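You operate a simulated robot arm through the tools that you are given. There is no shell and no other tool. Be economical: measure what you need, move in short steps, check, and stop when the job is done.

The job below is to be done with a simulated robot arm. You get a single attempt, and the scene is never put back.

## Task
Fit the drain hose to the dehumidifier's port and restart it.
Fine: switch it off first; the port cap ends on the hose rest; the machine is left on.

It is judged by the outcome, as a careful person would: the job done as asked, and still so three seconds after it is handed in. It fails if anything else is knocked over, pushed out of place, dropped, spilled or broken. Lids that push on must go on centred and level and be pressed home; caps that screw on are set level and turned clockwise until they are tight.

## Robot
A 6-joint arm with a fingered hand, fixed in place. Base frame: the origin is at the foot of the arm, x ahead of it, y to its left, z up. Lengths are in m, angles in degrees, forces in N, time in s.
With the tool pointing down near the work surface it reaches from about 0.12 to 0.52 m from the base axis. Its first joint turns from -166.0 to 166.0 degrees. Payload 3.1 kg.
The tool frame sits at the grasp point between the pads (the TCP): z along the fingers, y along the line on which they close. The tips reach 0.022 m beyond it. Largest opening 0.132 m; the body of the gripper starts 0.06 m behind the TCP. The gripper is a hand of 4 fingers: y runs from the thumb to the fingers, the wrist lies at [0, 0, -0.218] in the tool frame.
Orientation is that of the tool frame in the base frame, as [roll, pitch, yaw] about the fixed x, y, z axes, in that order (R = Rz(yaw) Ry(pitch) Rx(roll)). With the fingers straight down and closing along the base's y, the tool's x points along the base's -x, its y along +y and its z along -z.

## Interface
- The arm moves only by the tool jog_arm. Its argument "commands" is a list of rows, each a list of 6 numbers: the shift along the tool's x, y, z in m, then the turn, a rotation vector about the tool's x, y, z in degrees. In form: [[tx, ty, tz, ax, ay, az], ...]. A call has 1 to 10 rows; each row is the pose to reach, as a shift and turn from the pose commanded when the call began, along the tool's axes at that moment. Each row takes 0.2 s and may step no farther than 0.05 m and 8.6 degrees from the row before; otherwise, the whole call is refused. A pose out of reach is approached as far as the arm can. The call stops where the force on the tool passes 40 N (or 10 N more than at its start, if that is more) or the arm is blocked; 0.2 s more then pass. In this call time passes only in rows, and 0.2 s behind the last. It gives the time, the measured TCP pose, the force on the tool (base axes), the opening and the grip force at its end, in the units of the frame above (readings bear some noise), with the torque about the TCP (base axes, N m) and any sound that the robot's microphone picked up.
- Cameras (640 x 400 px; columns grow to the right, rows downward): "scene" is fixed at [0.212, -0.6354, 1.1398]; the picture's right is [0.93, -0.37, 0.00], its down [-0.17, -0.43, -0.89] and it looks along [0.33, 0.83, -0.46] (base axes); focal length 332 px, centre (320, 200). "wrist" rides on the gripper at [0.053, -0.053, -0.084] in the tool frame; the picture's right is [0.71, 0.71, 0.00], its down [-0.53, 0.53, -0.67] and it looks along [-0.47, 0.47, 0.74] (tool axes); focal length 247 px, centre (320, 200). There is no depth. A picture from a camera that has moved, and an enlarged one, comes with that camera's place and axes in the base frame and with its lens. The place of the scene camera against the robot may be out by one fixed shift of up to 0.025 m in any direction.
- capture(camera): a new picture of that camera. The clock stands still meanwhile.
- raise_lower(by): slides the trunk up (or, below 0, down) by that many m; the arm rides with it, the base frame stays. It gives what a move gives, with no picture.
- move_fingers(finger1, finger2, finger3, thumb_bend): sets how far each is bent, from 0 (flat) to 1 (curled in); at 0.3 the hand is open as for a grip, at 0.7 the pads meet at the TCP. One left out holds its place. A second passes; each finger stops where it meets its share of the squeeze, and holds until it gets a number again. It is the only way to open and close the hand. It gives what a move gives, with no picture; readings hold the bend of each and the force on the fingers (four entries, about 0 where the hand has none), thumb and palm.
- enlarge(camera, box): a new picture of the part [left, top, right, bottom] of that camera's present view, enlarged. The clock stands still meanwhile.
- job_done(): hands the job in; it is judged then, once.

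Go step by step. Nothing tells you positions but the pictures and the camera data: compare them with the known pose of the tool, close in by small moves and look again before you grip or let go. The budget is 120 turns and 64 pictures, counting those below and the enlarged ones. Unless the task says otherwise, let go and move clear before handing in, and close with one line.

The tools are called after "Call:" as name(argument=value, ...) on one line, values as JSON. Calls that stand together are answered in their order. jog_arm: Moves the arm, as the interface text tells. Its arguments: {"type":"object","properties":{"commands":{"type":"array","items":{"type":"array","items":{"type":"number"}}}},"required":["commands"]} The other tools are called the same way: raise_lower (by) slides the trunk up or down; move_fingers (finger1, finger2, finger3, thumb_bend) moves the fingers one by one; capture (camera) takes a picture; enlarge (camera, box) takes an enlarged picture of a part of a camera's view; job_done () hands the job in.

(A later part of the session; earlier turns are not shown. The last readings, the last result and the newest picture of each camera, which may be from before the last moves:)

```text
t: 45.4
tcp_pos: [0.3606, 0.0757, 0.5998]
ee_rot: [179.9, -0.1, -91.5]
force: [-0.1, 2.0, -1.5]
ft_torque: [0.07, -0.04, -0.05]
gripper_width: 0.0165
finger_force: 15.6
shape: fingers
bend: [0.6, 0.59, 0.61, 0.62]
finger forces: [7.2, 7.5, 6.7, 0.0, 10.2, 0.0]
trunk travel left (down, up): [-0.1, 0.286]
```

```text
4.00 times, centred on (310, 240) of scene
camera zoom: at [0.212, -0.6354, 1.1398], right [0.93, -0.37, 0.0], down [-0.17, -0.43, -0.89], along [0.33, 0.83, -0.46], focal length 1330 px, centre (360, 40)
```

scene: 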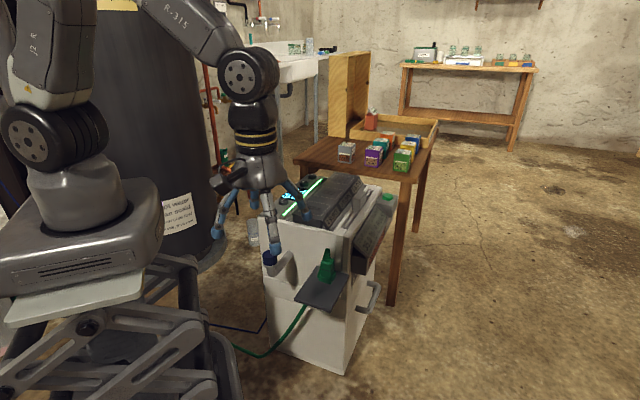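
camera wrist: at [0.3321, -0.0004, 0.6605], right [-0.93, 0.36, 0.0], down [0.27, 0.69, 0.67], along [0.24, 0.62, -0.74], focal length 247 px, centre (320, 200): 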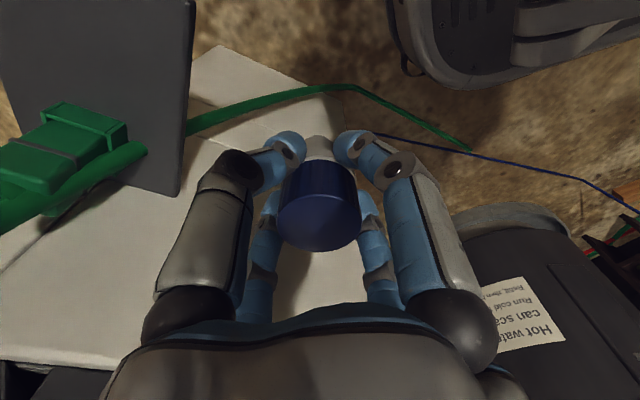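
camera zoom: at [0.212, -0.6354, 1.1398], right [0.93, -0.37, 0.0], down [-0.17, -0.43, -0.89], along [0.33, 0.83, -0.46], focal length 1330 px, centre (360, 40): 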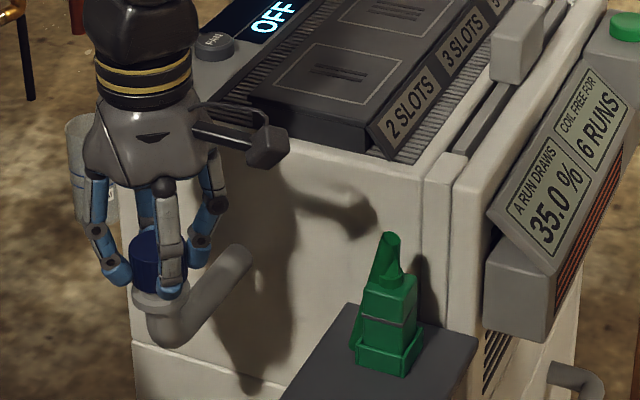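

It lifts with hardly any force. Raising it clear and looking.

Call:
jog_arm(commands=[[0, 0, -0.02, 0, 0, 0], [0, 0, -0.05, 0, 0, 0], [0, 0, -0.09, 0, 0, 0], [0, 0, -0.12, 0, 0, 0]])

Call:
capture(camera="wrist")

Call:
enlarge(camera="scene", box=[230, 190, 390, 290])

```text
t: 46.4
tcp_pos: [0.3615, 0.0759, 0.7204]
ee_rot: [-180.0, 0.1, -91.5]
force: [-0.5, 0.6, -1.0]
ft_torque: [0.01, -0.03, -0.02]
gripper_width: 0.0172
finger_force: 15.5
shape: fingers
bend: [0.6, 0.59, 0.61, 0.62]
finger forces: [7.7, 7.1, 6.5, 0.1, 9.9, 0.1]
trunk travel left (down, up): [-0.1, 0.286]
```

```text
31 pictures are left
camera wrist: at [0.4143, 0.0201, 0.8052], right [-0.73, -0.69, 0.0], down [-0.51, 0.54, 0.67], along [-0.46, 0.48, -0.74], focal length 247 px, centre (320, 200)
```

wrist: 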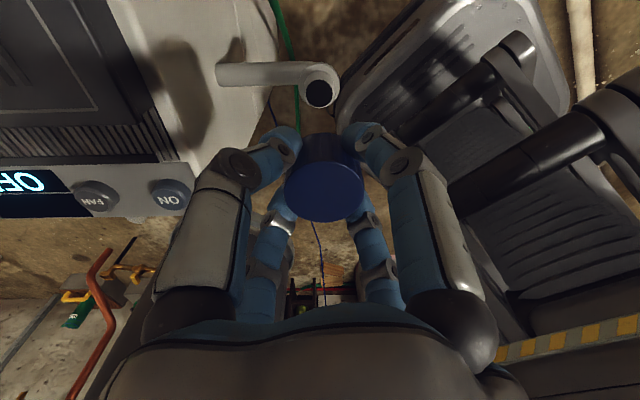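

```text
4.00 times, centred on (310, 240) of scene
camera zoom: at [0.212, -0.6354, 1.1398], right [0.93, -0.37, 0.0], down [-0.17, -0.43, -0.89], along [0.33, 0.83, -0.46], focal length 1330 px, centre (360, 40)
```

zoom: 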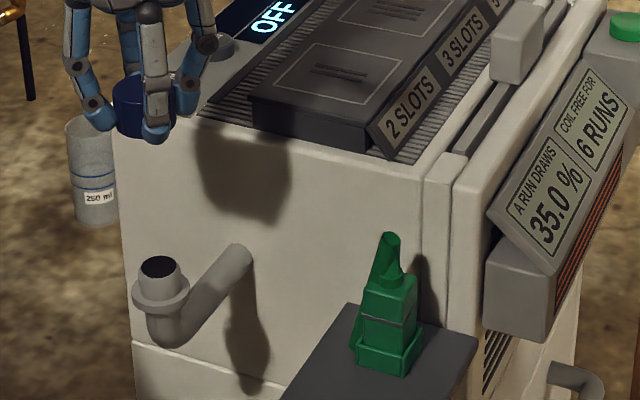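

The cap is off, exposing the spigot at about (0.361, 0.075). The rest plate is at z about 0.495, with corners near (0.399,-0.017), (0.471,-0.089), (0.50,0.086), (0.572,0.014), and the hose fitting stands near (0.505, 0.015). I'll carry the cap to above the free front area, around (0.445,-0.017).

Call:
jog_arm(commands=[[0.023, -0.0215, 0, 0, 0, 4], [0.0454, -0.043, 0, 0, 0, 8], [0.068, -0.0644, 0, 0, 0, 12], [0.0908, -0.0859, 0.0, 0, 0, 15], [0.0908, -0.0859, 0.03, 0, 0, 15], [0.0908, -0.0859, 0.06, 0, 0, 15]])

Call:
capture(camera="wrist")

Call:
enlarge(camera="scene", box=[240, 200, 400, 300])

```text
t: 47.8
tcp_pos: [0.4469, -0.0169, 0.6597]
ee_rot: [-179.9, 0.0, -106.6]
force: [0.1, 0.5, -0.1]
ft_torque: [0.03, 0.02, -0.01]
gripper_width: 0.0169
finger_force: 15.5
shape: fingers
bend: [0.6, 0.59, 0.61, 0.62]
finger forces: [7.7, 7.1, 6.4, 0.0, 9.9, 0.0]
trunk travel left (down, up): [-0.1, 0.286]
```

```text
29 pictures are left
camera wrist: at [0.4828, -0.0848, 0.744], right [-0.88, -0.48, 0.0], down [-0.35, 0.65, 0.67], along [-0.32, 0.59, -0.74], focal length 247 px, centre (320, 200)
```

wrist: 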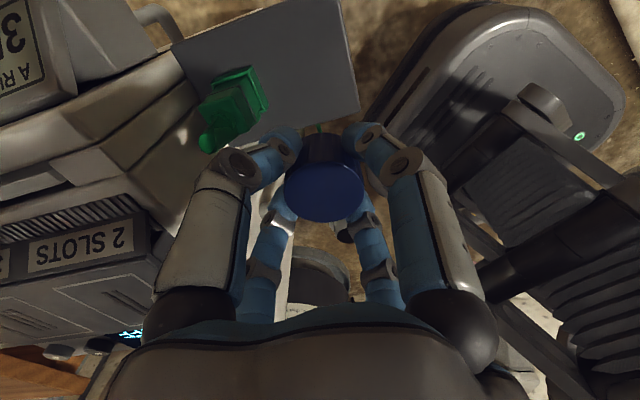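

```text
4.00 times, centred on (320, 250) of scene
camera zoom: at [0.212, -0.6354, 1.1398], right [0.93, -0.37, 0.0], down [-0.17, -0.43, -0.89], along [0.33, 0.83, -0.46], focal length 1330 px, centre (320, 0)
```

zoom: 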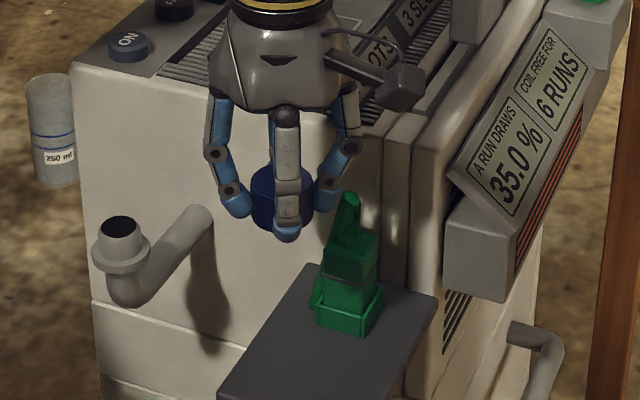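

Position checks: cap would land about 26 mm in from the front edge. I'll nudge 5 mm in +y and lower to just above the plate.

Call:
jog_arm(commands=[[-0.0048, 0.0014, 0.03, 0, 0, 0], [-0.0048, 0.0014, 0.06, 0, 0, 0], [-0.0048, 0.0014, 0.09, 0, 0, 0], [-0.0048, 0.0014, 0.112, 0, 0, 0]])

Call:
enlarge(camera="wrist", box=[120, 20, 440, 240])

Call:
enlarge(camera="scene", box=[240, 210, 400, 310])

```text
t: 48.8
tcp_pos: [0.4436, -0.0119, 0.5471]
ee_rot: [180.0, 0.1, -106.5]
force: [0.1, -1.2, 0.7]
ft_torque: [-0.01, -0.01, 0.03]
gripper_width: 0.017
finger_force: 15.1
shape: fingers
bend: [0.6, 0.59, 0.61, 0.62]
finger forces: [7.7, 7.0, 6.3, 0.0, 9.8, 0.1]
trunk travel left (down, up): [-0.1, 0.286]
```

```text
1.82 times, centred on (280, 130) of wrist
camera zoom: at [0.4814, -0.0805, 0.6321], right [-0.88, -0.48, 0.0], down [-0.35, 0.65, 0.67], along [-0.32, 0.59, -0.74], focal length 449 px, centre (393, 327)
```

zoom: 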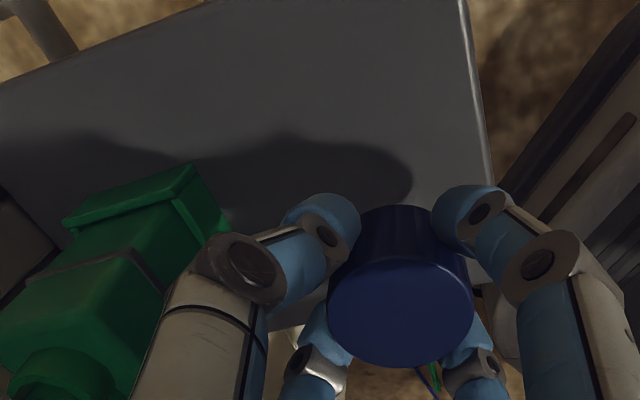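

```text
4.00 times, centred on (320, 260) of scene
camera zoom: at [0.212, -0.6354, 1.1398], right [0.93, -0.37, 0.0], down [-0.17, -0.43, -0.89], along [0.33, 0.83, -0.46], focal length 1330 px, centre (320, -40)
```

zoom: 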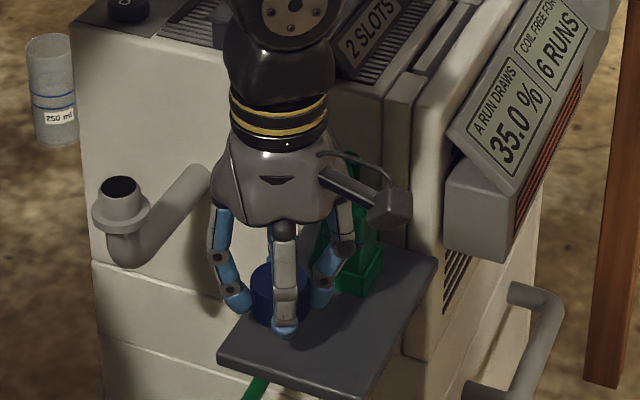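

The cap is over the plate with margin on both edges. Lowering in small steps to feel contact.

Call:
jog_arm(commands=[[0, 0, 0.006, 0, 0, 0], [0, 0, 0.011, 0, 0, 0], [0, 0, 0.014, 0, 0, 0]])

```text
t: 49.6
tcp_pos: [0.4453, -0.0123, 0.5337]
ee_rot: [180.0, 0.0, -106.5]
force: [0.2, 0.1, -1.5]
ft_torque: [-0.02, -0.01, 0.01]
gripper_width: 0.017
finger_force: 15.2
shape: fingers
bend: [0.6, 0.59, 0.61, 0.62]
finger forces: [7.8, 7.0, 6.4, 0.0, 9.8, 0.0]
trunk travel left (down, up): [-0.1, 0.286]
```

Call:
jog_arm(commands=[[0, 0, 0.002, 0, 0, 0], [0, 0, 0.004, 0, 0, 0]])

Call:
enlarge(camera="scene", box=[270, 240, 350, 310])

```text
t: 50.2
tcp_pos: [0.4454, -0.0111, 0.5295]
ee_rot: [179.9, -0.1, -106.5]
force: [-0.7, -0.8, 0.0]
ft_torque: [0.01, 0.0, 0.0]
gripper_width: 0.0169
finger_force: 15.2
shape: fingers
bend: [0.6, 0.59, 0.61, 0.62]
finger forces: [7.9, 7.1, 6.5, 0.1, 9.8, 0.0]
trunk travel left (down, up): [-0.1, 0.286]
```

```text
5.71 times, centred on (310, 275) of scene
camera zoom: at [0.212, -0.6354, 1.1398], right [0.93, -0.37, 0.0], down [-0.17, -0.43, -0.89], along [0.33, 0.83, -0.46], focal length 1899 px, centre (377, -229)
```

zoom: 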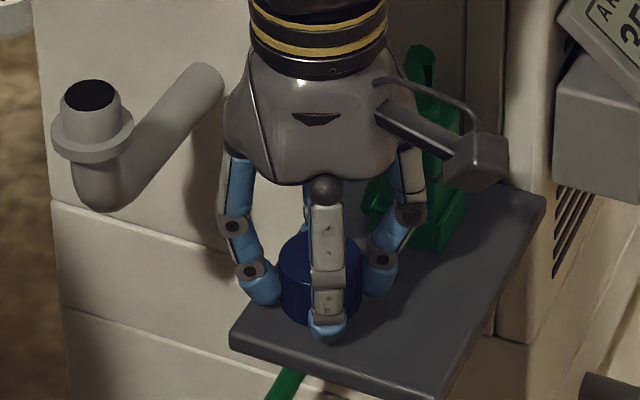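

Nearly there; continuing in small steps.

Call:
jog_arm(commands=[[0, 0, 0.0015, 0, 0, 0], [0, 0, 0.003, 0, 0, 0]])

Call:
jog_arm(commands=[[0, 0, 0.0015, 0, 0, 0], [0, 0, 0.003, 0, 0, 0]])

```text
t: 50.8
tcp_pos: [0.4455, -0.0125, 0.5277]
ee_rot: [180.0, 0.0, -106.5]
force: [0.0, -1.2, 0.1]
ft_torque: [0.04, -0.01, 0.06]
gripper_width: 0.0171
finger_force: 15.3
shape: fingers
bend: [0.6, 0.59, 0.61, 0.62]
finger forces: [7.7, 7.1, 6.4, 0.0, 9.8, 0.1]
trunk travel left (down, up): [-0.1, 0.286]
```

```text
t: 51.4
tcp_pos: [0.4448, -0.0117, 0.5255]
ee_rot: [-179.8, 0.1, -106.5]
force: [-2.0, 0.1, 19.6]
ft_torque: [-0.05, 0.3, 0.0]
gripper_width: 0.0171
finger_force: 22.7
shape: fingers
bend: [0.6, 0.59, 0.61, 0.62]
finger forces: [12.4, 15.6, 6.8, 0.1, 10.3, 0.0]
trunk travel left (down, up): [-0.1, 0.286]
```

Contact made (19.6 N). I'll back off 1 mm so the cap is just resting, then open partway.

Call:
jog_arm(commands=[[0, 0, -0.0015, 0, 0, 0]])

Call:
move_fingers(finger1=0.47, finger2=0.47, finger3=0.47, thumb_bend=0.47)

Call:
jog_arm(commands=[[0, 0, -0.02, 0, 0, 0], [0, 0, -0.05, 0, 0, 0], [0, 0, -0.09, 0, 0, 0], [0, 0, -0.13, 0, 0, 0], [0, 0, -0.16, 0, 0, 0]])

Call:
capture(camera="wrist")

Call:
enlarge(camera="scene", box=[250, 230, 370, 310])

```text
t: 51.8
tcp_pos: [0.4457, -0.012, 0.5249]
ee_rot: [-179.9, -0.1, -106.5]
force: [1.7, 0.6, 9.9]
ft_torque: [-0.04, 0.07, -0.04]
gripper_width: 0.0169
finger_force: 18.7
shape: fingers
bend: [0.6, 0.59, 0.61, 0.62]
finger forces: [9.4, 9.4, 7.0, 0.0, 11.0, 0.1]
trunk travel left (down, up): [-0.1, 0.286]
```

```text
t: 52.8
tcp_pos: [0.4449, -0.0129, 0.5259]
ee_rot: [-179.9, 0.0, -106.4]
force: [1.0, -2.8, 11.7]
ft_torque: [0.39, -0.24, -0.11]
gripper_width: 0.0474
finger_force: 6.4
shape: fingers
bend: [0.47, 0.47, 0.49, 0.47]
finger forces: [0.0, 0.0, 11.5, 0.0, 0.3, 0.0]
trunk travel left (down, up): [-0.1, 0.286]
```

```text
t: 54.0
tcp_pos: [0.445, -0.0113, 0.6866]
ee_rot: [-179.9, 0.0, -106.4]
force: [-0.3, -0.4, 1.0]
ft_torque: [-0.02, -0.01, 0.01]
gripper_width: 0.0477
finger_force: 0.0
shape: fingers
bend: [0.47, 0.47, 0.47, 0.47]
finger forces: [0.1, 0.0, 0.0, 0.0, 0.0, 0.0]
trunk travel left (down, up): [-0.1, 0.286]
```

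```text
24 pictures are left
camera wrist: at [0.4824, -0.0794, 0.7709], right [-0.88, -0.48, 0.0], down [-0.35, 0.65, 0.67], along [-0.32, 0.59, -0.74], focal length 247 px, centre (320, 200)
```

wrist: 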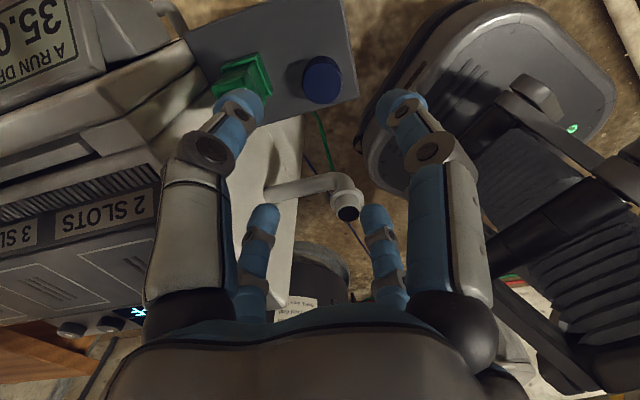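

```text
5.00 times, centred on (310, 270) of scene
camera zoom: at [0.212, -0.6354, 1.1398], right [0.93, -0.37, 0.0], down [-0.17, -0.43, -0.89], along [0.33, 0.83, -0.46], focal length 1662 px, centre (370, -150)
```

zoom: 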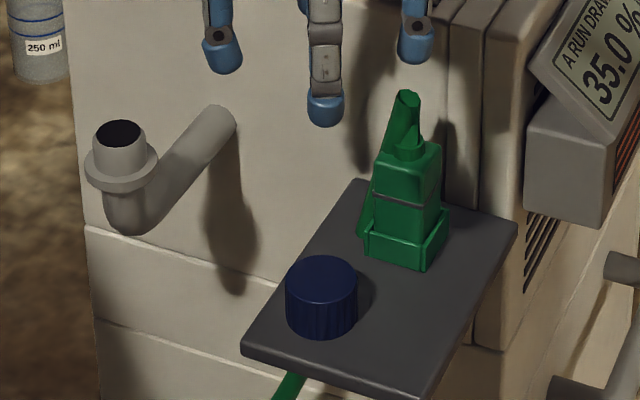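

The cap is standing on the hose rest, and the hose fitting (a square green body, socket down, with the hose leaving its top) is undisturbed. I'll move above it and look closely before deciding on the grip.

Call:
move_fingers(finger1=0.3, finger2=0.3, finger3=0.3, thumb_bend=0.3)

Call:
jog_arm(commands=[[-0.004, -0.005, 0, 0, 0, 8.2], [-0.009, -0.011, 0, 0, 0, 16.4], [-0.014, -0.017, 0, 0, 0, 24.6], [-0.018, -0.022, 0, 0, 0, 32.8], [-0.022, -0.028, 0, 0, 0, 41], [-0.027, -0.034, 0, 0, 0, 49.2], [-0.032, -0.04, 0, 0, 0, 57.4], [-0.036, -0.045, 0, 0, 0, 65.6], [-0.0405, -0.0505, 0, 0, 0, 73.5]])

Call:
enlarge(camera="wrist", box=[200, 20, 440, 260])

Call:
enlarge(camera="scene", box=[300, 230, 364, 274])

```text
t: 55.0
tcp_pos: [0.446, -0.0119, 0.6845]
ee_rot: [180.0, 0.0, -106.5]
force: [0.3, 0.1, -0.4]
ft_torque: [-0.02, 0.02, -0.03]
gripper_width: 0.0872
finger_force: 0.1
shape: fingers
bend: [0.3, 0.3, 0.3, 0.3]
finger forces: [0.0, 0.0, 0.1, 0.1, 0.0, 0.0]
trunk travel left (down, up): [-0.1, 0.286]
```

```text
t: 57.0
tcp_pos: [0.5058, 0.0117, 0.685]
ee_rot: [-180.0, 0.0, 179.8]
force: [0.5, 0.2, 0.0]
ft_torque: [0.02, -0.01, -0.01]
gripper_width: 0.0875
finger_force: 0.0
shape: fingers
bend: [0.3, 0.3, 0.3, 0.3]
finger forces: [0.0, 0.0, 0.0, 0.1, 0.0, 0.1]
trunk travel left (down, up): [-0.1, 0.286]
```

```text
1.67 times, centred on (320, 140) of wrist
camera zoom: at [0.453, -0.0421, 0.7701], right [-0.7, 0.71, 0.0], down [0.53, 0.52, 0.67], along [0.47, 0.47, -0.74], focal length 412 px, centre (320, 300)
```

zoom: 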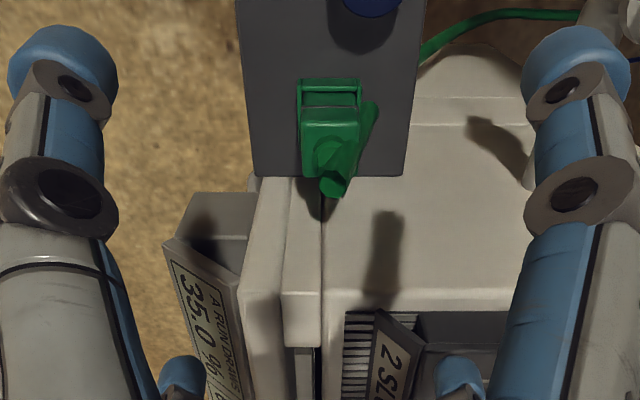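

```text
9.09 times, centred on (332, 252) of scene
camera zoom: at [0.212, -0.6354, 1.1398], right [0.93, -0.37, 0.0], down [-0.17, -0.43, -0.89], along [0.33, 0.83, -0.46], focal length 3022 px, centre (211, -273)
```

zoom: 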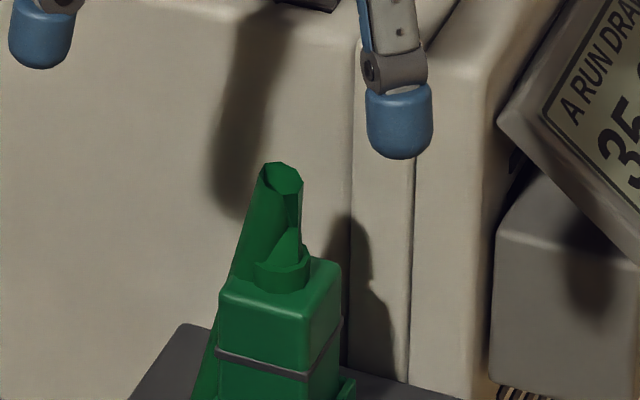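

The fitting is a square body about 30 mm wide, axis near (0.504, 0.0185), top at z about 0.556, aligned with the plate. Because the machine's face is only about 43 mm behind it, I'll use a half-closed hand aligned with the box faces and leaned slightly away from the machine.

Call:
move_fingers(finger1=0.55, finger2=0.55, finger3=0.55, thumb_bend=0.55)

Call:
jog_arm(commands=[[0.001, 0.001, 0, 0, 0, -8], [0.002, 0.002, 0, 0, 0, -16], [0.003, 0.003, 0, 0, 0, -24], [0.0038, 0.0048, 0, 0, 0, -32], [0.0038, 0.0048, 0, 0, 0, -40], [0.0038, 0.0048, 0, 0, 0, -45]])

Call:
jog_arm(commands=[[0, 0, 0, 0, -6, 0], [0, 0, 0, 0, -12, 0]])

Call:
capture(camera="wrist")

```text
t: 58.0
tcp_pos: [0.5047, 0.012, 0.6857]
ee_rot: [-179.9, -0.1, 180.0]
force: [0.8, 0.3, -0.6]
ft_torque: [0.01, -0.02, 0.01]
gripper_width: 0.0291
finger_force: 0.1
shape: fingers
bend: [0.55, 0.55, 0.55, 0.55]
finger forces: [0.1, 0.1, 0.0, 0.0, 0.1, 0.1]
trunk travel left (down, up): [-0.1, 0.286]
```

```text
t: 59.4
tcp_pos: [0.5013, 0.0179, 0.6852]
ee_rot: [179.9, 0.0, -134.9]
force: [-1.2, 0.5, 0.7]
ft_torque: [-0.01, 0.03, 0.02]
gripper_width: 0.0292
finger_force: 0.0
shape: fingers
bend: [0.55, 0.55, 0.55, 0.55]
finger forces: [0.0, 0.1, 0.0, 0.0, 0.1, 0.1]
trunk travel left (down, up): [-0.1, 0.286]
```

```text
t: 60.0
tcp_pos: [0.501, 0.0173, 0.6848]
ee_rot: [179.9, 12.1, -135.0]
force: [0.9, 0.8, 0.0]
ft_torque: [-0.04, 0.03, 0.02]
gripper_width: 0.0291
finger_force: 0.1
shape: fingers
bend: [0.55, 0.55, 0.55, 0.55]
finger forces: [0.1, 0.0, 0.1, 0.1, 0.0, 0.0]
trunk travel left (down, up): [-0.1, 0.286]
```

```text
20 pictures are left
camera wrist: at [0.4907, -0.0714, 0.7571], right [-0.99, 0.01, -0.15], down [-0.11, 0.64, 0.76], along [0.1, 0.77, -0.63], focal length 247 px, centre (320, 200)
```

wrist: 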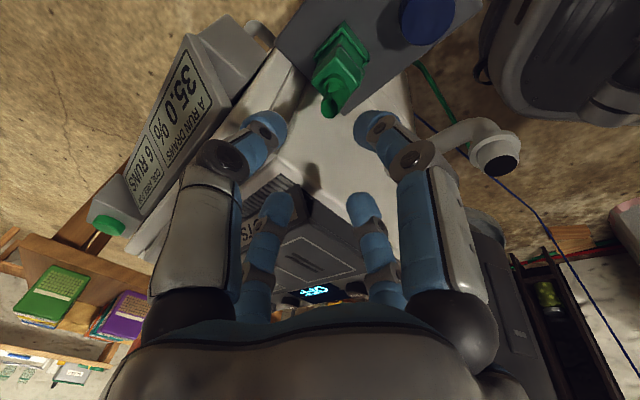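

Geometry matches the prediction. Descending straight down most of the way, then looking.

Call:
jog_arm(commands=[[0.0062, 0, 0.0293, 0, 0, 0], [0.0125, 0, 0.0587, 0, 0, 0], [0.0187, 0, 0.088, 0, 0, 0]])

Call:
capture(camera="wrist")

Call:
enlarge(camera="scene", box=[270, 210, 370, 290])

```text
t: 60.8
tcp_pos: [0.5028, 0.0174, 0.5942]
ee_rot: [-180.0, 12.0, -135.0]
force: [0.4, -0.1, -0.4]
ft_torque: [0.02, -0.03, -0.01]
gripper_width: 0.029
finger_force: 0.0
shape: fingers
bend: [0.55, 0.55, 0.55, 0.55]
finger forces: [0.0, 0.0, 0.1, 0.1, 0.0, 0.1]
trunk travel left (down, up): [-0.1, 0.286]
```

```text
19 pictures are left
camera wrist: at [0.4915, -0.0706, 0.6663], right [-0.99, 0.01, -0.15], down [-0.11, 0.64, 0.76], along [0.1, 0.77, -0.63], focal length 247 px, centre (320, 200)
```

wrist: 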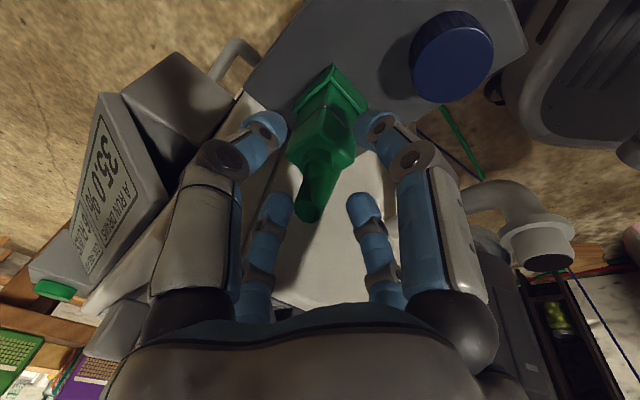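

```text
5.00 times, centred on (320, 250) of scene
camera zoom: at [0.212, -0.6354, 1.1398], right [0.93, -0.37, 0.0], down [-0.17, -0.43, -0.89], along [0.33, 0.83, -0.46], focal length 1662 px, centre (320, -50)
```

zoom: 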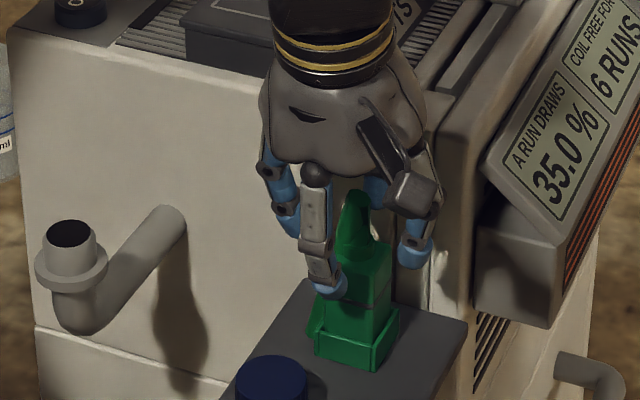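

Alignment looks right (fitting axis maybe 2–3 mm deeper, which leaves the back finger room from the machine). Descending the last 48 mm.

Call:
jog_arm(commands=[[0.0035, 0, 0.0165, 0, 0, 0], [0.0065, 0, 0.0305, 0, 0, 0], [0.0085, 0, 0.04, 0, 0, 0], [0.01, 0, 0.047, 0, 0, 0]])

Call:
capture(camera="wrist")

Call:
enlarge(camera="scene", box=[270, 210, 370, 290])

```text
t: 61.8
tcp_pos: [0.5019, 0.0169, 0.5462]
ee_rot: [180.0, 11.9, -135.0]
force: [0.1, 0.0, -0.5]
ft_torque: [-0.02, 0.04, -0.02]
gripper_width: 0.0291
finger_force: 0.1
shape: fingers
bend: [0.55, 0.55, 0.55, 0.55]
finger forces: [0.0, 0.0, 0.1, 0.0, 0.1, 0.0]
trunk travel left (down, up): [-0.1, 0.286]
```

```text
17 pictures are left
camera wrist: at [0.4909, -0.0707, 0.6187], right [-0.99, 0.01, -0.15], down [-0.11, 0.64, 0.76], along [0.1, 0.77, -0.63], focal length 247 px, centre (320, 200)
```

wrist: 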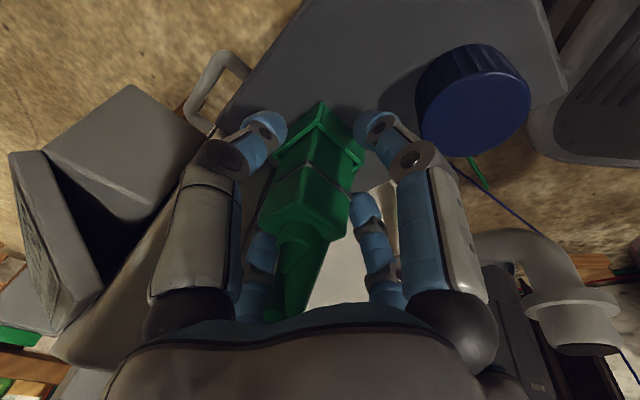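

```text
5.00 times, centred on (320, 250) of scene
camera zoom: at [0.212, -0.6354, 1.1398], right [0.93, -0.37, 0.0], down [-0.17, -0.43, -0.89], along [0.33, 0.83, -0.46], focal length 1662 px, centre (320, -50)
```

zoom: 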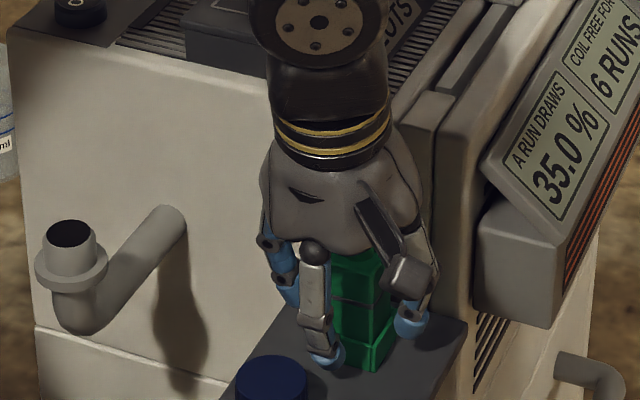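

The box sits about 5 mm to the hand's thumb side. I'll shift the hand that way, plus 2 mm toward the machine, and then close.

Call:
jog_arm(commands=[[-0.001, -0.0025, 0.0002, 0, 0, 0], [-0.002, -0.005, 0.0004, 0, 0, 0]])

Call:
move_fingers(finger1=0.7, finger2=0.7, finger3=0.7, thumb_bend=0.7)

Call:
capture(camera="wrist")

```text
t: 62.4
tcp_pos: [0.5065, 0.0141, 0.5469]
ee_rot: [-180.0, 12.0, -135.0]
force: [-0.3, 0.3, -0.3]
ft_torque: [0.02, 0.01, 0.02]
gripper_width: 0.0291
finger_force: 0.1
shape: fingers
bend: [0.55, 0.55, 0.55, 0.55]
finger forces: [0.0, 0.0, 0.0, 0.0, 0.0, 0.1]
trunk travel left (down, up): [-0.1, 0.286]
```

```text
t: 63.4
tcp_pos: [0.506, 0.0146, 0.547]
ee_rot: [-180.0, 12.0, -135.0]
force: [-0.8, -0.2, 0.2]
ft_torque: [-0.02, 0.02, -0.01]
gripper_width: 0.0113
finger_force: 12.7
shape: fingers
bend: [0.62, 0.61, 0.62, 0.64]
finger forces: [5.6, 6.3, 6.2, 0.1, 7.7, 0.0]
trunk travel left (down, up): [-0.1, 0.286]
```

```text
15 pictures are left
camera wrist: at [0.4958, -0.0731, 0.6189], right [-0.99, 0.01, -0.15], down [-0.11, 0.64, 0.76], along [0.1, 0.77, -0.63], focal length 247 px, centre (320, 200)
```

wrist: 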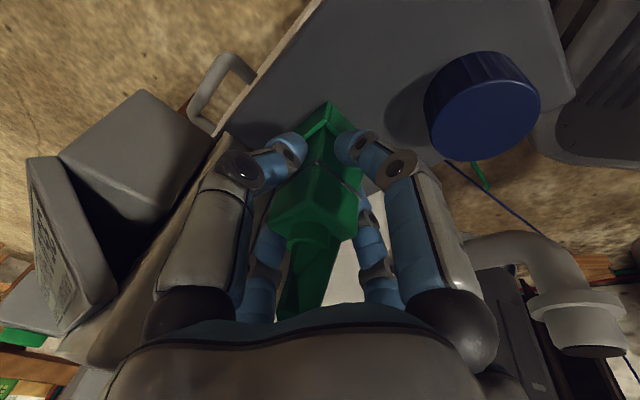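

A balanced grip on all four faces. Lifting straight up 3 cm gently.

Call:
jog_arm(commands=[[-0.001, 0, -0.0049, 0, 0, 0], [-0.0021, 0, -0.0098, 0, 0, 0], [-0.0042, 0, -0.0196, 0, 0, 0], [-0.0062, 0, -0.0293, 0, 0, 0]])

Call:
enlarge(camera="scene", box=[250, 200, 370, 290])

```text
t: 64.4
tcp_pos: [0.5069, 0.015, 0.5772]
ee_rot: [-180.0, 11.9, -135.0]
force: [0.2, 0.7, -0.5]
ft_torque: [-0.02, -0.06, -0.03]
gripper_width: 0.0111
finger_force: 12.4
shape: fingers
bend: [0.62, 0.61, 0.62, 0.64]
finger forces: [5.4, 6.4, 6.0, 0.0, 7.5, 0.0]
trunk travel left (down, up): [-0.1, 0.286]
```

```text
4.44 times, centred on (310, 245) of scene
camera zoom: at [0.212, -0.6354, 1.1398], right [0.93, -0.37, 0.0], down [-0.17, -0.43, -0.89], along [0.33, 0.83, -0.46], focal length 1477 px, centre (364, 0)
```

zoom: 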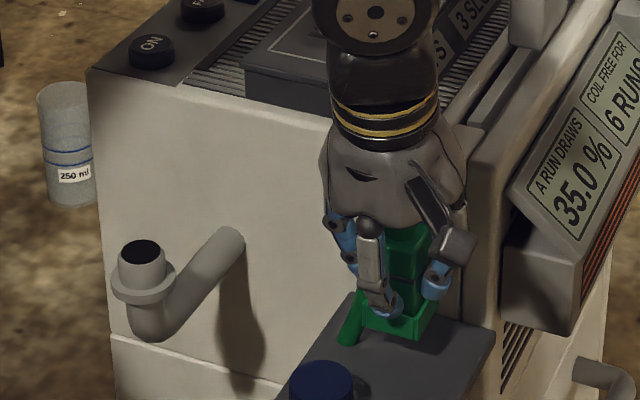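

The whole fitting, rim included, lifted free. Raising clear and carrying it above the spigot at about (0.361, 0.075).

Call:
jog_arm(commands=[[-0.0065, 0, -0.0303, 0, 0, 0], [-0.0129, 0, -0.0607, 0, 0, 0], [-0.0193, 0, -0.091, 0, 0, 0]])

Call:
jog_arm(commands=[[0.015, 0.0363, -0.0032, 0, 0, 0], [0.0296, 0.0727, -0.0063, 0, 0, 0], [0.0444, 0.109, -0.0095, 0, 0, 0], [0.0592, 0.1453, -0.0126, 0, 0, 0]])

Call:
capture(camera="wrist")

Call:
enlarge(camera="scene", box=[230, 190, 350, 280])

```text
t: 65.2
tcp_pos: [0.5054, 0.0148, 0.67]
ee_rot: [-180.0, 12.1, -135.1]
force: [0.1, 0.4, -0.9]
ft_torque: [0.02, 0.0, 0.01]
gripper_width: 0.0108
finger_force: 12.9
shape: fingers
bend: [0.62, 0.61, 0.62, 0.64]
finger forces: [5.4, 6.3, 6.0, 0.0, 7.5, 0.1]
trunk travel left (down, up): [-0.1, 0.286]
```

```text
t: 66.2
tcp_pos: [0.3713, 0.0802, 0.6789]
ee_rot: [180.0, 11.4, -135.2]
force: [0.3, -0.2, -1.0]
ft_torque: [0.03, 0.03, 0.02]
gripper_width: 0.0112
finger_force: 12.3
shape: fingers
bend: [0.62, 0.61, 0.62, 0.64]
finger forces: [5.3, 6.4, 6.0, 0.0, 7.5, 0.0]
out of reach, approached as far as the arm can: row 4
trunk travel left (down, up): [-0.1, 0.286]
```

```text
13 pictures are left
camera wrist: at [0.3611, -0.0077, 0.7515], right [-0.99, 0.01, -0.14], down [-0.1, 0.64, 0.76], along [0.1, 0.77, -0.64], focal length 247 px, centre (320, 200)
```

wrist: 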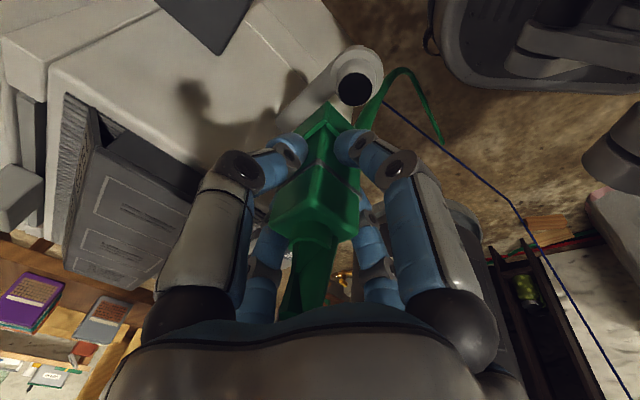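

```text
4.44 times, centred on (290, 235) of scene
camera zoom: at [0.212, -0.6354, 1.1398], right [0.93, -0.37, 0.0], down [-0.17, -0.43, -0.89], along [0.33, 0.83, -0.46], focal length 1477 px, centre (453, 44)
```

zoom: 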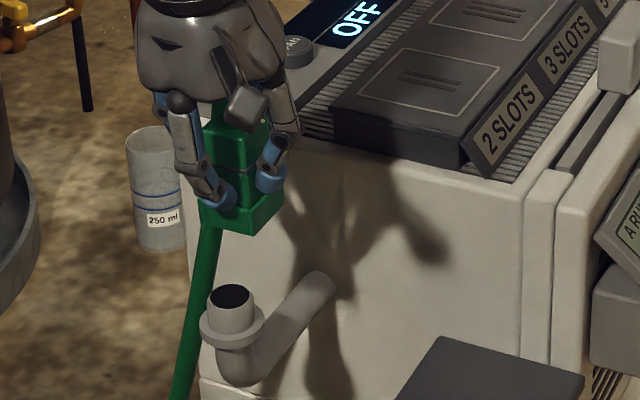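

The last row fell about 1 cm short because the arm is folded too close at this height. I'll raise the trunk 6 cm (the hand just rises) to gain reach, then correct.

Call:
raise_lower(by=0.06)

Call:
jog_arm(commands=[[0, 0, 0, 0, 0, 0]])

```text
t: 67.2
tcp_pos: [0.3724, 0.0803, 0.7399]
ee_rot: [180.0, 11.3, -135.1]
force: [1.0, -0.2, -0.9]
ft_torque: [0.04, 0.01, -0.01]
gripper_width: 0.0111
finger_force: 12.4
shape: fingers
bend: [0.62, 0.61, 0.62, 0.64]
finger forces: [5.3, 6.4, 6.0, 0.0, 7.4, 0.1]
trunk travel left (down, up): [-0.16, 0.226]
```

```text
t: 67.6
tcp_pos: [0.373, 0.08, 0.7389]
ee_rot: [-179.9, 11.5, -135.2]
force: [-0.4, 0.5, -0.1]
ft_torque: [-0.04, -0.02, 0.0]
gripper_width: 0.011
finger_force: 12.5
shape: fingers
bend: [0.62, 0.61, 0.62, 0.64]
finger forces: [5.4, 6.4, 6.0, 0.1, 7.5, 0.0]
trunk travel left (down, up): [-0.16, 0.226]
```

Now moving to just above the spigot and restoring the exact tilt.

Call:
jog_arm(commands=[[0.007, 0.001, 0.019, 0, -0.5, 0], [0.014, 0.0021, 0.038, 0, -0.5, 0], [0.021, 0.0032, 0.057, 0, -0.5, 0], [0.0277, 0.0042, 0.0758, 0, -0.5, 0]])

Call:
capture(camera="wrist")

Call:
enlarge(camera="scene", box=[240, 200, 320, 260])

```text
t: 68.6
tcp_pos: [0.3949, 0.0864, 0.6762]
ee_rot: [179.8, 10.4, -135.3]
force: [-0.9, -0.4, -0.5]
ft_torque: [0.02, -0.02, 0.02]
gripper_width: 0.0109
finger_force: 12.7
shape: fingers
bend: [0.62, 0.61, 0.62, 0.64]
finger forces: [5.3, 6.4, 5.9, 0.0, 7.4, 0.0]
out of reach, approached as far as the arm can: row 1, 2, 3, 4
trunk travel left (down, up): [-0.16, 0.226]
```

```text
11 pictures are left
camera wrist: at [0.3867, -0.0013, 0.7491], right [-0.99, 0.01, -0.13], down [-0.09, 0.65, 0.75], along [0.09, 0.76, -0.65], focal length 247 px, centre (320, 200)
```

wrist: 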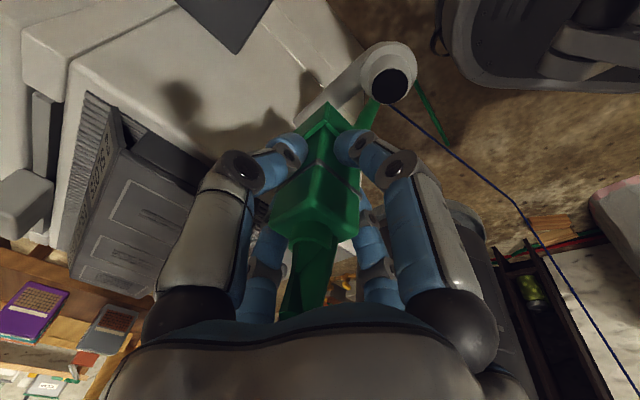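

```text
6.67 times, centred on (280, 230) of scene
camera zoom: at [0.212, -0.6354, 1.1398], right [0.93, -0.37, 0.0], down [-0.17, -0.43, -0.89], along [0.33, 0.83, -0.46], focal length 2216 px, centre (587, 0)
```

zoom: 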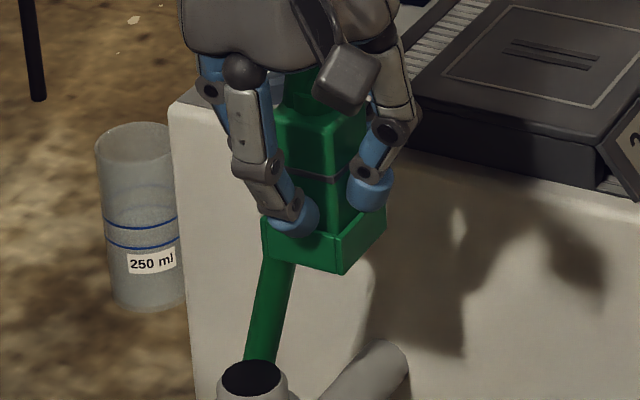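

Raising made it worse: the limiting factor is the lean toward the base. I'll turn the hand about the vertical so the lean is sideways instead (the spigot is round, so the fitting's heading doesn't matter).

Call:
jog_arm(commands=[[0, 0, 0, -1.53, 0, -8.36], [0, 0, 0, -3.07, 0, -16.72], [0, 0, 0, -4.6, 0, -25.08], [0, 0, 0, -6.14, 0, -33.44], [0, 0, 0, -7.67, 0, -41.8], [0, 0, 0, -9.2, 0, -50.16], [0, 0, 0, -10.74, 0, -58.5], [0, 0, 0, -12.27, 0, -66.9]])

```text
t: 70.4
tcp_pos: [0.3477, 0.1317, 0.6624]
ee_rot: [-177.0, -0.5, -70.6]
force: [0.0, 0.3, 0.1]
ft_torque: [0.01, -0.01, -0.03]
gripper_width: 0.0108
finger_force: 12.5
shape: fingers
bend: [0.63, 0.61, 0.62, 0.64]
finger forces: [5.3, 6.4, 6.0, 0.0, 7.5, 0.1]
out of reach, approached as far as the arm can: row 1, 2, 3, 4, 5, 6, 7, 8
trunk travel left (down, up): [-0.16, 0.226]
```

That pose was not reached as intended and the hand drifted upright near (0.348, 0.132). I'll go up first to be safe and see how the arm responds.

Call:
jog_arm(commands=[[-0.006, 0, -0.029, 0, 0, 0], [-0.0125, 0, -0.0587, 0, 0, 0]])

Call:
capture(camera="scene")

```text
t: 71.0
tcp_pos: [0.3395, 0.1443, 0.7204]
ee_rot: [-177.0, -0.5, -70.6]
force: [0.5, 0.0, -1.1]
ft_torque: [0.02, -0.01, 0.01]
gripper_width: 0.0108
finger_force: 12.5
shape: fingers
bend: [0.63, 0.61, 0.62, 0.64]
finger forces: [5.2, 6.4, 6.0, 0.0, 7.4, 0.0]
trunk travel left (down, up): [-0.16, 0.226]
```

```text
9 pictures are left
```

scene: 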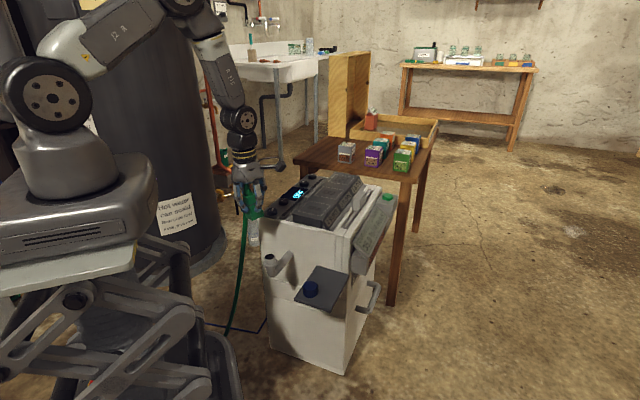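

The arm is responsive again at a reachable pose. Here, higher up, I'll try restoring the fitting's vertical attitude (sideways lean of 12°).

Call:
jog_arm(commands=[[0, 0, 0, -1.5, -6.2, 0], [0, 0, 0, -3, -12.4, 0]])

```text
t: 71.6
tcp_pos: [0.3407, 0.144, 0.7203]
ee_rot: [-177.0, -0.5, -70.7]
force: [0.2, -0.5, -1.1]
ft_torque: [-0.03, 0.01, 0.03]
gripper_width: 0.0107
finger_force: 12.5
shape: fingers
bend: [0.63, 0.61, 0.62, 0.64]
finger forces: [5.2, 6.5, 5.9, 0.0, 7.4, 0.0]
out of reach, approached as far as the arm can: row 1, 2
trunk travel left (down, up): [-0.16, 0.226]
```

The arm is near a wrist singularity (forearm and hand both vertical), so the fix is a lower trunk. I'll lower in stages, raising the hand in between.

Call:
raise_lower(by=-0.07)

Call:
jog_arm(commands=[[0, 0, -0.04, 0, 0, 0], [0, 0, -0.08, 0, 0, 0], [0, 0, -0.12, 0, 0, 0]])

Call:
raise_lower(by=-0.08)

```text
t: 72.7
tcp_pos: [0.3402, 0.1438, 0.6499]
ee_rot: [-177.1, -0.5, -70.7]
force: [0.4, 1.0, -1.5]
ft_torque: [0.04, 0.01, 0.01]
gripper_width: 0.0107
finger_force: 12.5
shape: fingers
bend: [0.63, 0.61, 0.62, 0.64]
finger forces: [5.3, 6.3, 5.9, 0.0, 7.5, 0.0]
trunk travel left (down, up): [-0.09, 0.296]
```

```text
t: 73.5
tcp_pos: [0.3322, 0.1416, 0.7698]
ee_rot: [-177.0, -0.7, -70.8]
force: [0.5, 0.7, -1.5]
ft_torque: [0.01, 0.04, 0.01]
gripper_width: 0.0106
finger_force: 12.4
shape: fingers
bend: [0.63, 0.61, 0.62, 0.64]
finger forces: [5.3, 6.5, 5.8, 0.0, 7.4, 0.1]
trunk travel left (down, up): [-0.09, 0.296]
```

```text
t: 74.7
tcp_pos: [0.3328, 0.1431, 0.6907]
ee_rot: [-176.9, -0.7, -70.8]
force: [0.2, -0.6, -0.2]
ft_torque: [-0.01, 0.0, 0.01]
gripper_width: 0.0108
finger_force: 12.8
shape: fingers
bend: [0.63, 0.61, 0.62, 0.64]
finger forces: [5.4, 6.4, 5.9, 0.1, 7.4, 0.1]
trunk travel left (down, up): [-0.01, 0.376]
```

Trunk is now nearly at its bottom. Trying the attitude correction again.

Call:
jog_arm(commands=[[0, 0, 0, -1.5, -6.3, 0], [0, 0, 0, -3.1, -12.7, 0]])

```text
t: 75.2
tcp_pos: [0.3338, 0.142, 0.6894]
ee_rot: [-176.9, -0.6, -70.8]
force: [-0.4, 0.3, -0.8]
ft_torque: [-0.02, -0.01, -0.01]
gripper_width: 0.011
finger_force: 12.5
shape: fingers
bend: [0.63, 0.61, 0.62, 0.64]
finger forces: [5.5, 6.4, 5.9, 0.0, 7.3, 0.1]
out of reach, approached as far as the arm can: row 1, 2
trunk travel left (down, up): [-0.01, 0.376]
```

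Possibly the last joint is at its end here. I'll turn the yaw back some 35° and then try the tilt.

Call:
jog_arm(commands=[[0, 0, 0, 0, 0, 8], [0, 0, 0, 0, 0, 16], [0, 0, 0, 0, 0, 24], [0, 0, 0, 0, 0, 32]])

Call:
jog_arm(commands=[[0, 0, 0, 0, -6, 0], [0, 0, 0, 0, -12, 0]])

```text
t: 76.2
tcp_pos: [0.3343, 0.1419, 0.6898]
ee_rot: [-177.0, 1.0, -103.0]
force: [-0.2, -0.2, -0.3]
ft_torque: [0.02, 0.02, 0.0]
gripper_width: 0.0107
finger_force: 12.3
shape: fingers
bend: [0.63, 0.61, 0.62, 0.64]
finger forces: [5.4, 6.4, 6.0, 0.1, 7.4, 0.0]
trunk travel left (down, up): [-0.01, 0.376]
```

```text
t: 76.8
tcp_pos: [0.3337, 0.1414, 0.6902]
ee_rot: [-176.8, 13.0, -102.2]
force: [1.0, -0.7, 0.1]
ft_torque: [0.01, -0.03, -0.02]
gripper_width: 0.0107
finger_force: 12.3
shape: fingers
bend: [0.63, 0.61, 0.62, 0.64]
finger forces: [5.2, 6.4, 6.0, 0.0, 7.2, 0.0]
trunk travel left (down, up): [-0.01, 0.376]
```

That works. I'll trim the last degrees, then move above the spigot.

Call:
jog_arm(commands=[[0, 0, 0, -3.2, 1.0, 0]])

Call:
jog_arm(commands=[[0.016, -0.0105, 0.0043, 0, 0, 0], [0.032, -0.021, 0.0086, 0, 0, 0], [0.048, -0.0315, 0.0128, 0, 0, 0], [0.0637, -0.0418, 0.0171, 0, 0, 0]])

Call:
capture(camera="wrist")

Call:
enlarge(camera="scene", box=[240, 200, 320, 260])

```text
t: 77.2
tcp_pos: [0.3334, 0.142, 0.6903]
ee_rot: [179.8, 12.0, -102.1]
force: [-0.6, -1.0, -0.8]
ft_torque: [0.01, 0.03, -0.01]
gripper_width: 0.0111
finger_force: 12.2
shape: fingers
bend: [0.63, 0.61, 0.62, 0.64]
finger forces: [5.5, 6.3, 5.9, 0.0, 7.3, 0.1]
trunk travel left (down, up): [-0.01, 0.376]
```

```text
t: 78.2
tcp_pos: [0.3706, 0.1013, 0.6756]
ee_rot: [179.8, 10.0, -103.0]
force: [-0.6, -0.2, 0.2]
ft_torque: [-0.01, -0.02, -0.01]
gripper_width: 0.0107
finger_force: 12.3
shape: fingers
bend: [0.63, 0.61, 0.62, 0.64]
finger forces: [5.4, 6.4, 6.0, 0.0, 7.3, 0.0]
out of reach, approached as far as the arm can: row 2, 3, 4
trunk travel left (down, up): [-0.01, 0.376]
```

```text
8 pictures are left
camera wrist: at [0.4087, 0.0233, 0.7498], right [-0.85, -0.52, -0.12], down [-0.42, 0.51, 0.75], along [-0.33, 0.69, -0.65], focal length 247 px, centre (320, 200)
```

wrist: 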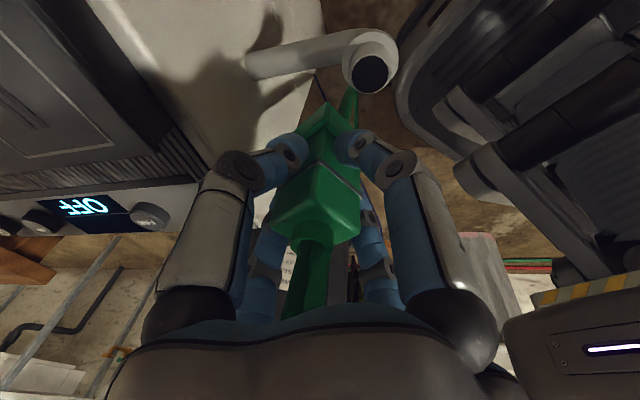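

```text
6.67 times, centred on (280, 230) of scene
camera zoom: at [0.212, -0.6354, 1.1398], right [0.93, -0.37, 0.0], down [-0.17, -0.43, -0.89], along [0.33, 0.83, -0.46], focal length 2216 px, centre (587, 0)
```

zoom: 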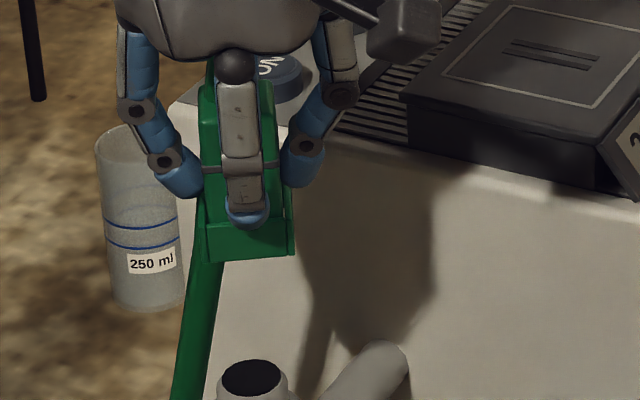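

The limit depends on heading: lean straight toward the base needs the least wrist twist. With the trunk now low, I'll rotate about vertical to yaw ≈ -168.

Call:
jog_arm(commands=[[0, 0, 0, 1.4, 0, 8], [0, 0, 0, 2.8, 0, 16], [0, 0, 0, 4.2, 0, 24], [0, 0, 0, 5.6, 0, 32], [0, 0, 0, 6.9, 0, 40], [0, 0, 0, 8.3, 0, 48], [0, 0, 0, 9.7, 0, 56], [0, 0, 0, 11.1, 0, 63]])

```text
t: 80.0
tcp_pos: [0.3709, 0.1036, 0.6753]
ee_rot: [178.1, 10.6, -166.4]
force: [-0.4, 0.8, 0.2]
ft_torque: [0.02, 0.03, -0.02]
gripper_width: 0.0108
finger_force: 12.6
shape: fingers
bend: [0.63, 0.61, 0.62, 0.64]
finger forces: [5.5, 6.4, 6.0, 0.0, 7.2, 0.0]
trunk travel left (down, up): [-0.01, 0.376]
```

Reached. Trim the attitude, then approach the point above the spigot.

Call:
jog_arm(commands=[[0, 0, 0, 1.9, -1.4, 0]])

Call:
jog_arm(commands=[[0.0055, -0.009, 0.0015, 0, 0, 0], [0.011, -0.0179, 0.003, 0, 0, 0], [0.0163, -0.0267, 0.0048, 0, 0, 0]])

```text
t: 80.5
tcp_pos: [0.3713, 0.1033, 0.6757]
ee_rot: [-180.0, 12.3, -166.5]
force: [0.2, 0.5, -0.8]
ft_torque: [0.0, 0.0, -0.01]
gripper_width: 0.0108
finger_force: 11.9
shape: fingers
bend: [0.63, 0.61, 0.62, 0.64]
finger forces: [5.4, 6.5, 5.9, 0.0, 7.2, 0.1]
trunk travel left (down, up): [-0.01, 0.376]
```

```text
t: 81.2
tcp_pos: [0.3625, 0.0727, 0.6677]
ee_rot: [-179.9, 12.2, -166.4]
force: [0.9, 0.3, -0.3]
ft_torque: [0.03, -0.03, -0.01]
gripper_width: 0.0108
finger_force: 12.3
shape: fingers
bend: [0.63, 0.61, 0.62, 0.64]
finger forces: [5.3, 6.5, 6.0, 0.0, 7.2, 0.0]
trunk travel left (down, up): [-0.01, 0.376]
```

Now directly over the spigot. Checking alignment from both cameras.

Call:
enlarge(camera="wrist", box=[220, 20, 420, 240])

Call:
enlarge(camera="scene", box=[240, 205, 320, 265])

```text
1.82 times, centred on (320, 130) of wrist
camera zoom: at [0.3078, 0.0031, 0.7395], right [-0.84, 0.52, -0.15], down [0.24, 0.6, 0.76], along [0.49, 0.6, -0.63], focal length 449 px, centre (320, 327)
```

zoom: 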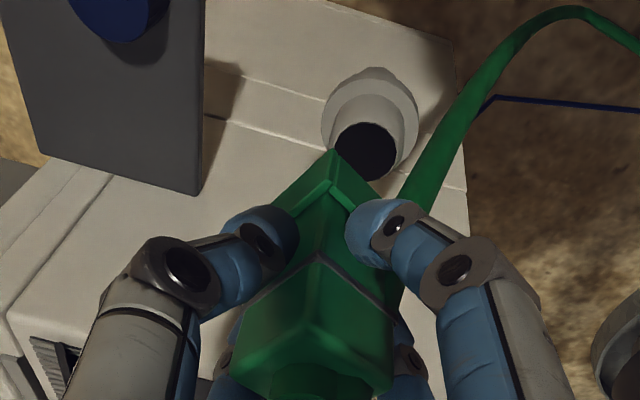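

```text
6.67 times, centred on (280, 235) of scene
camera zoom: at [0.212, -0.6354, 1.1398], right [0.93, -0.37, 0.0], down [-0.17, -0.43, -0.89], along [0.33, 0.83, -0.46], focal length 2216 px, centre (587, -33)
```

zoom: 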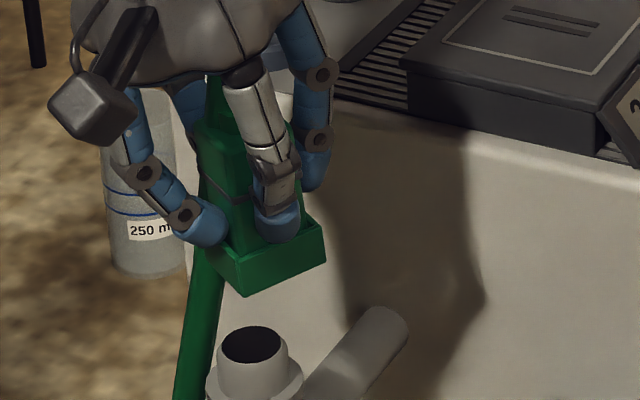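

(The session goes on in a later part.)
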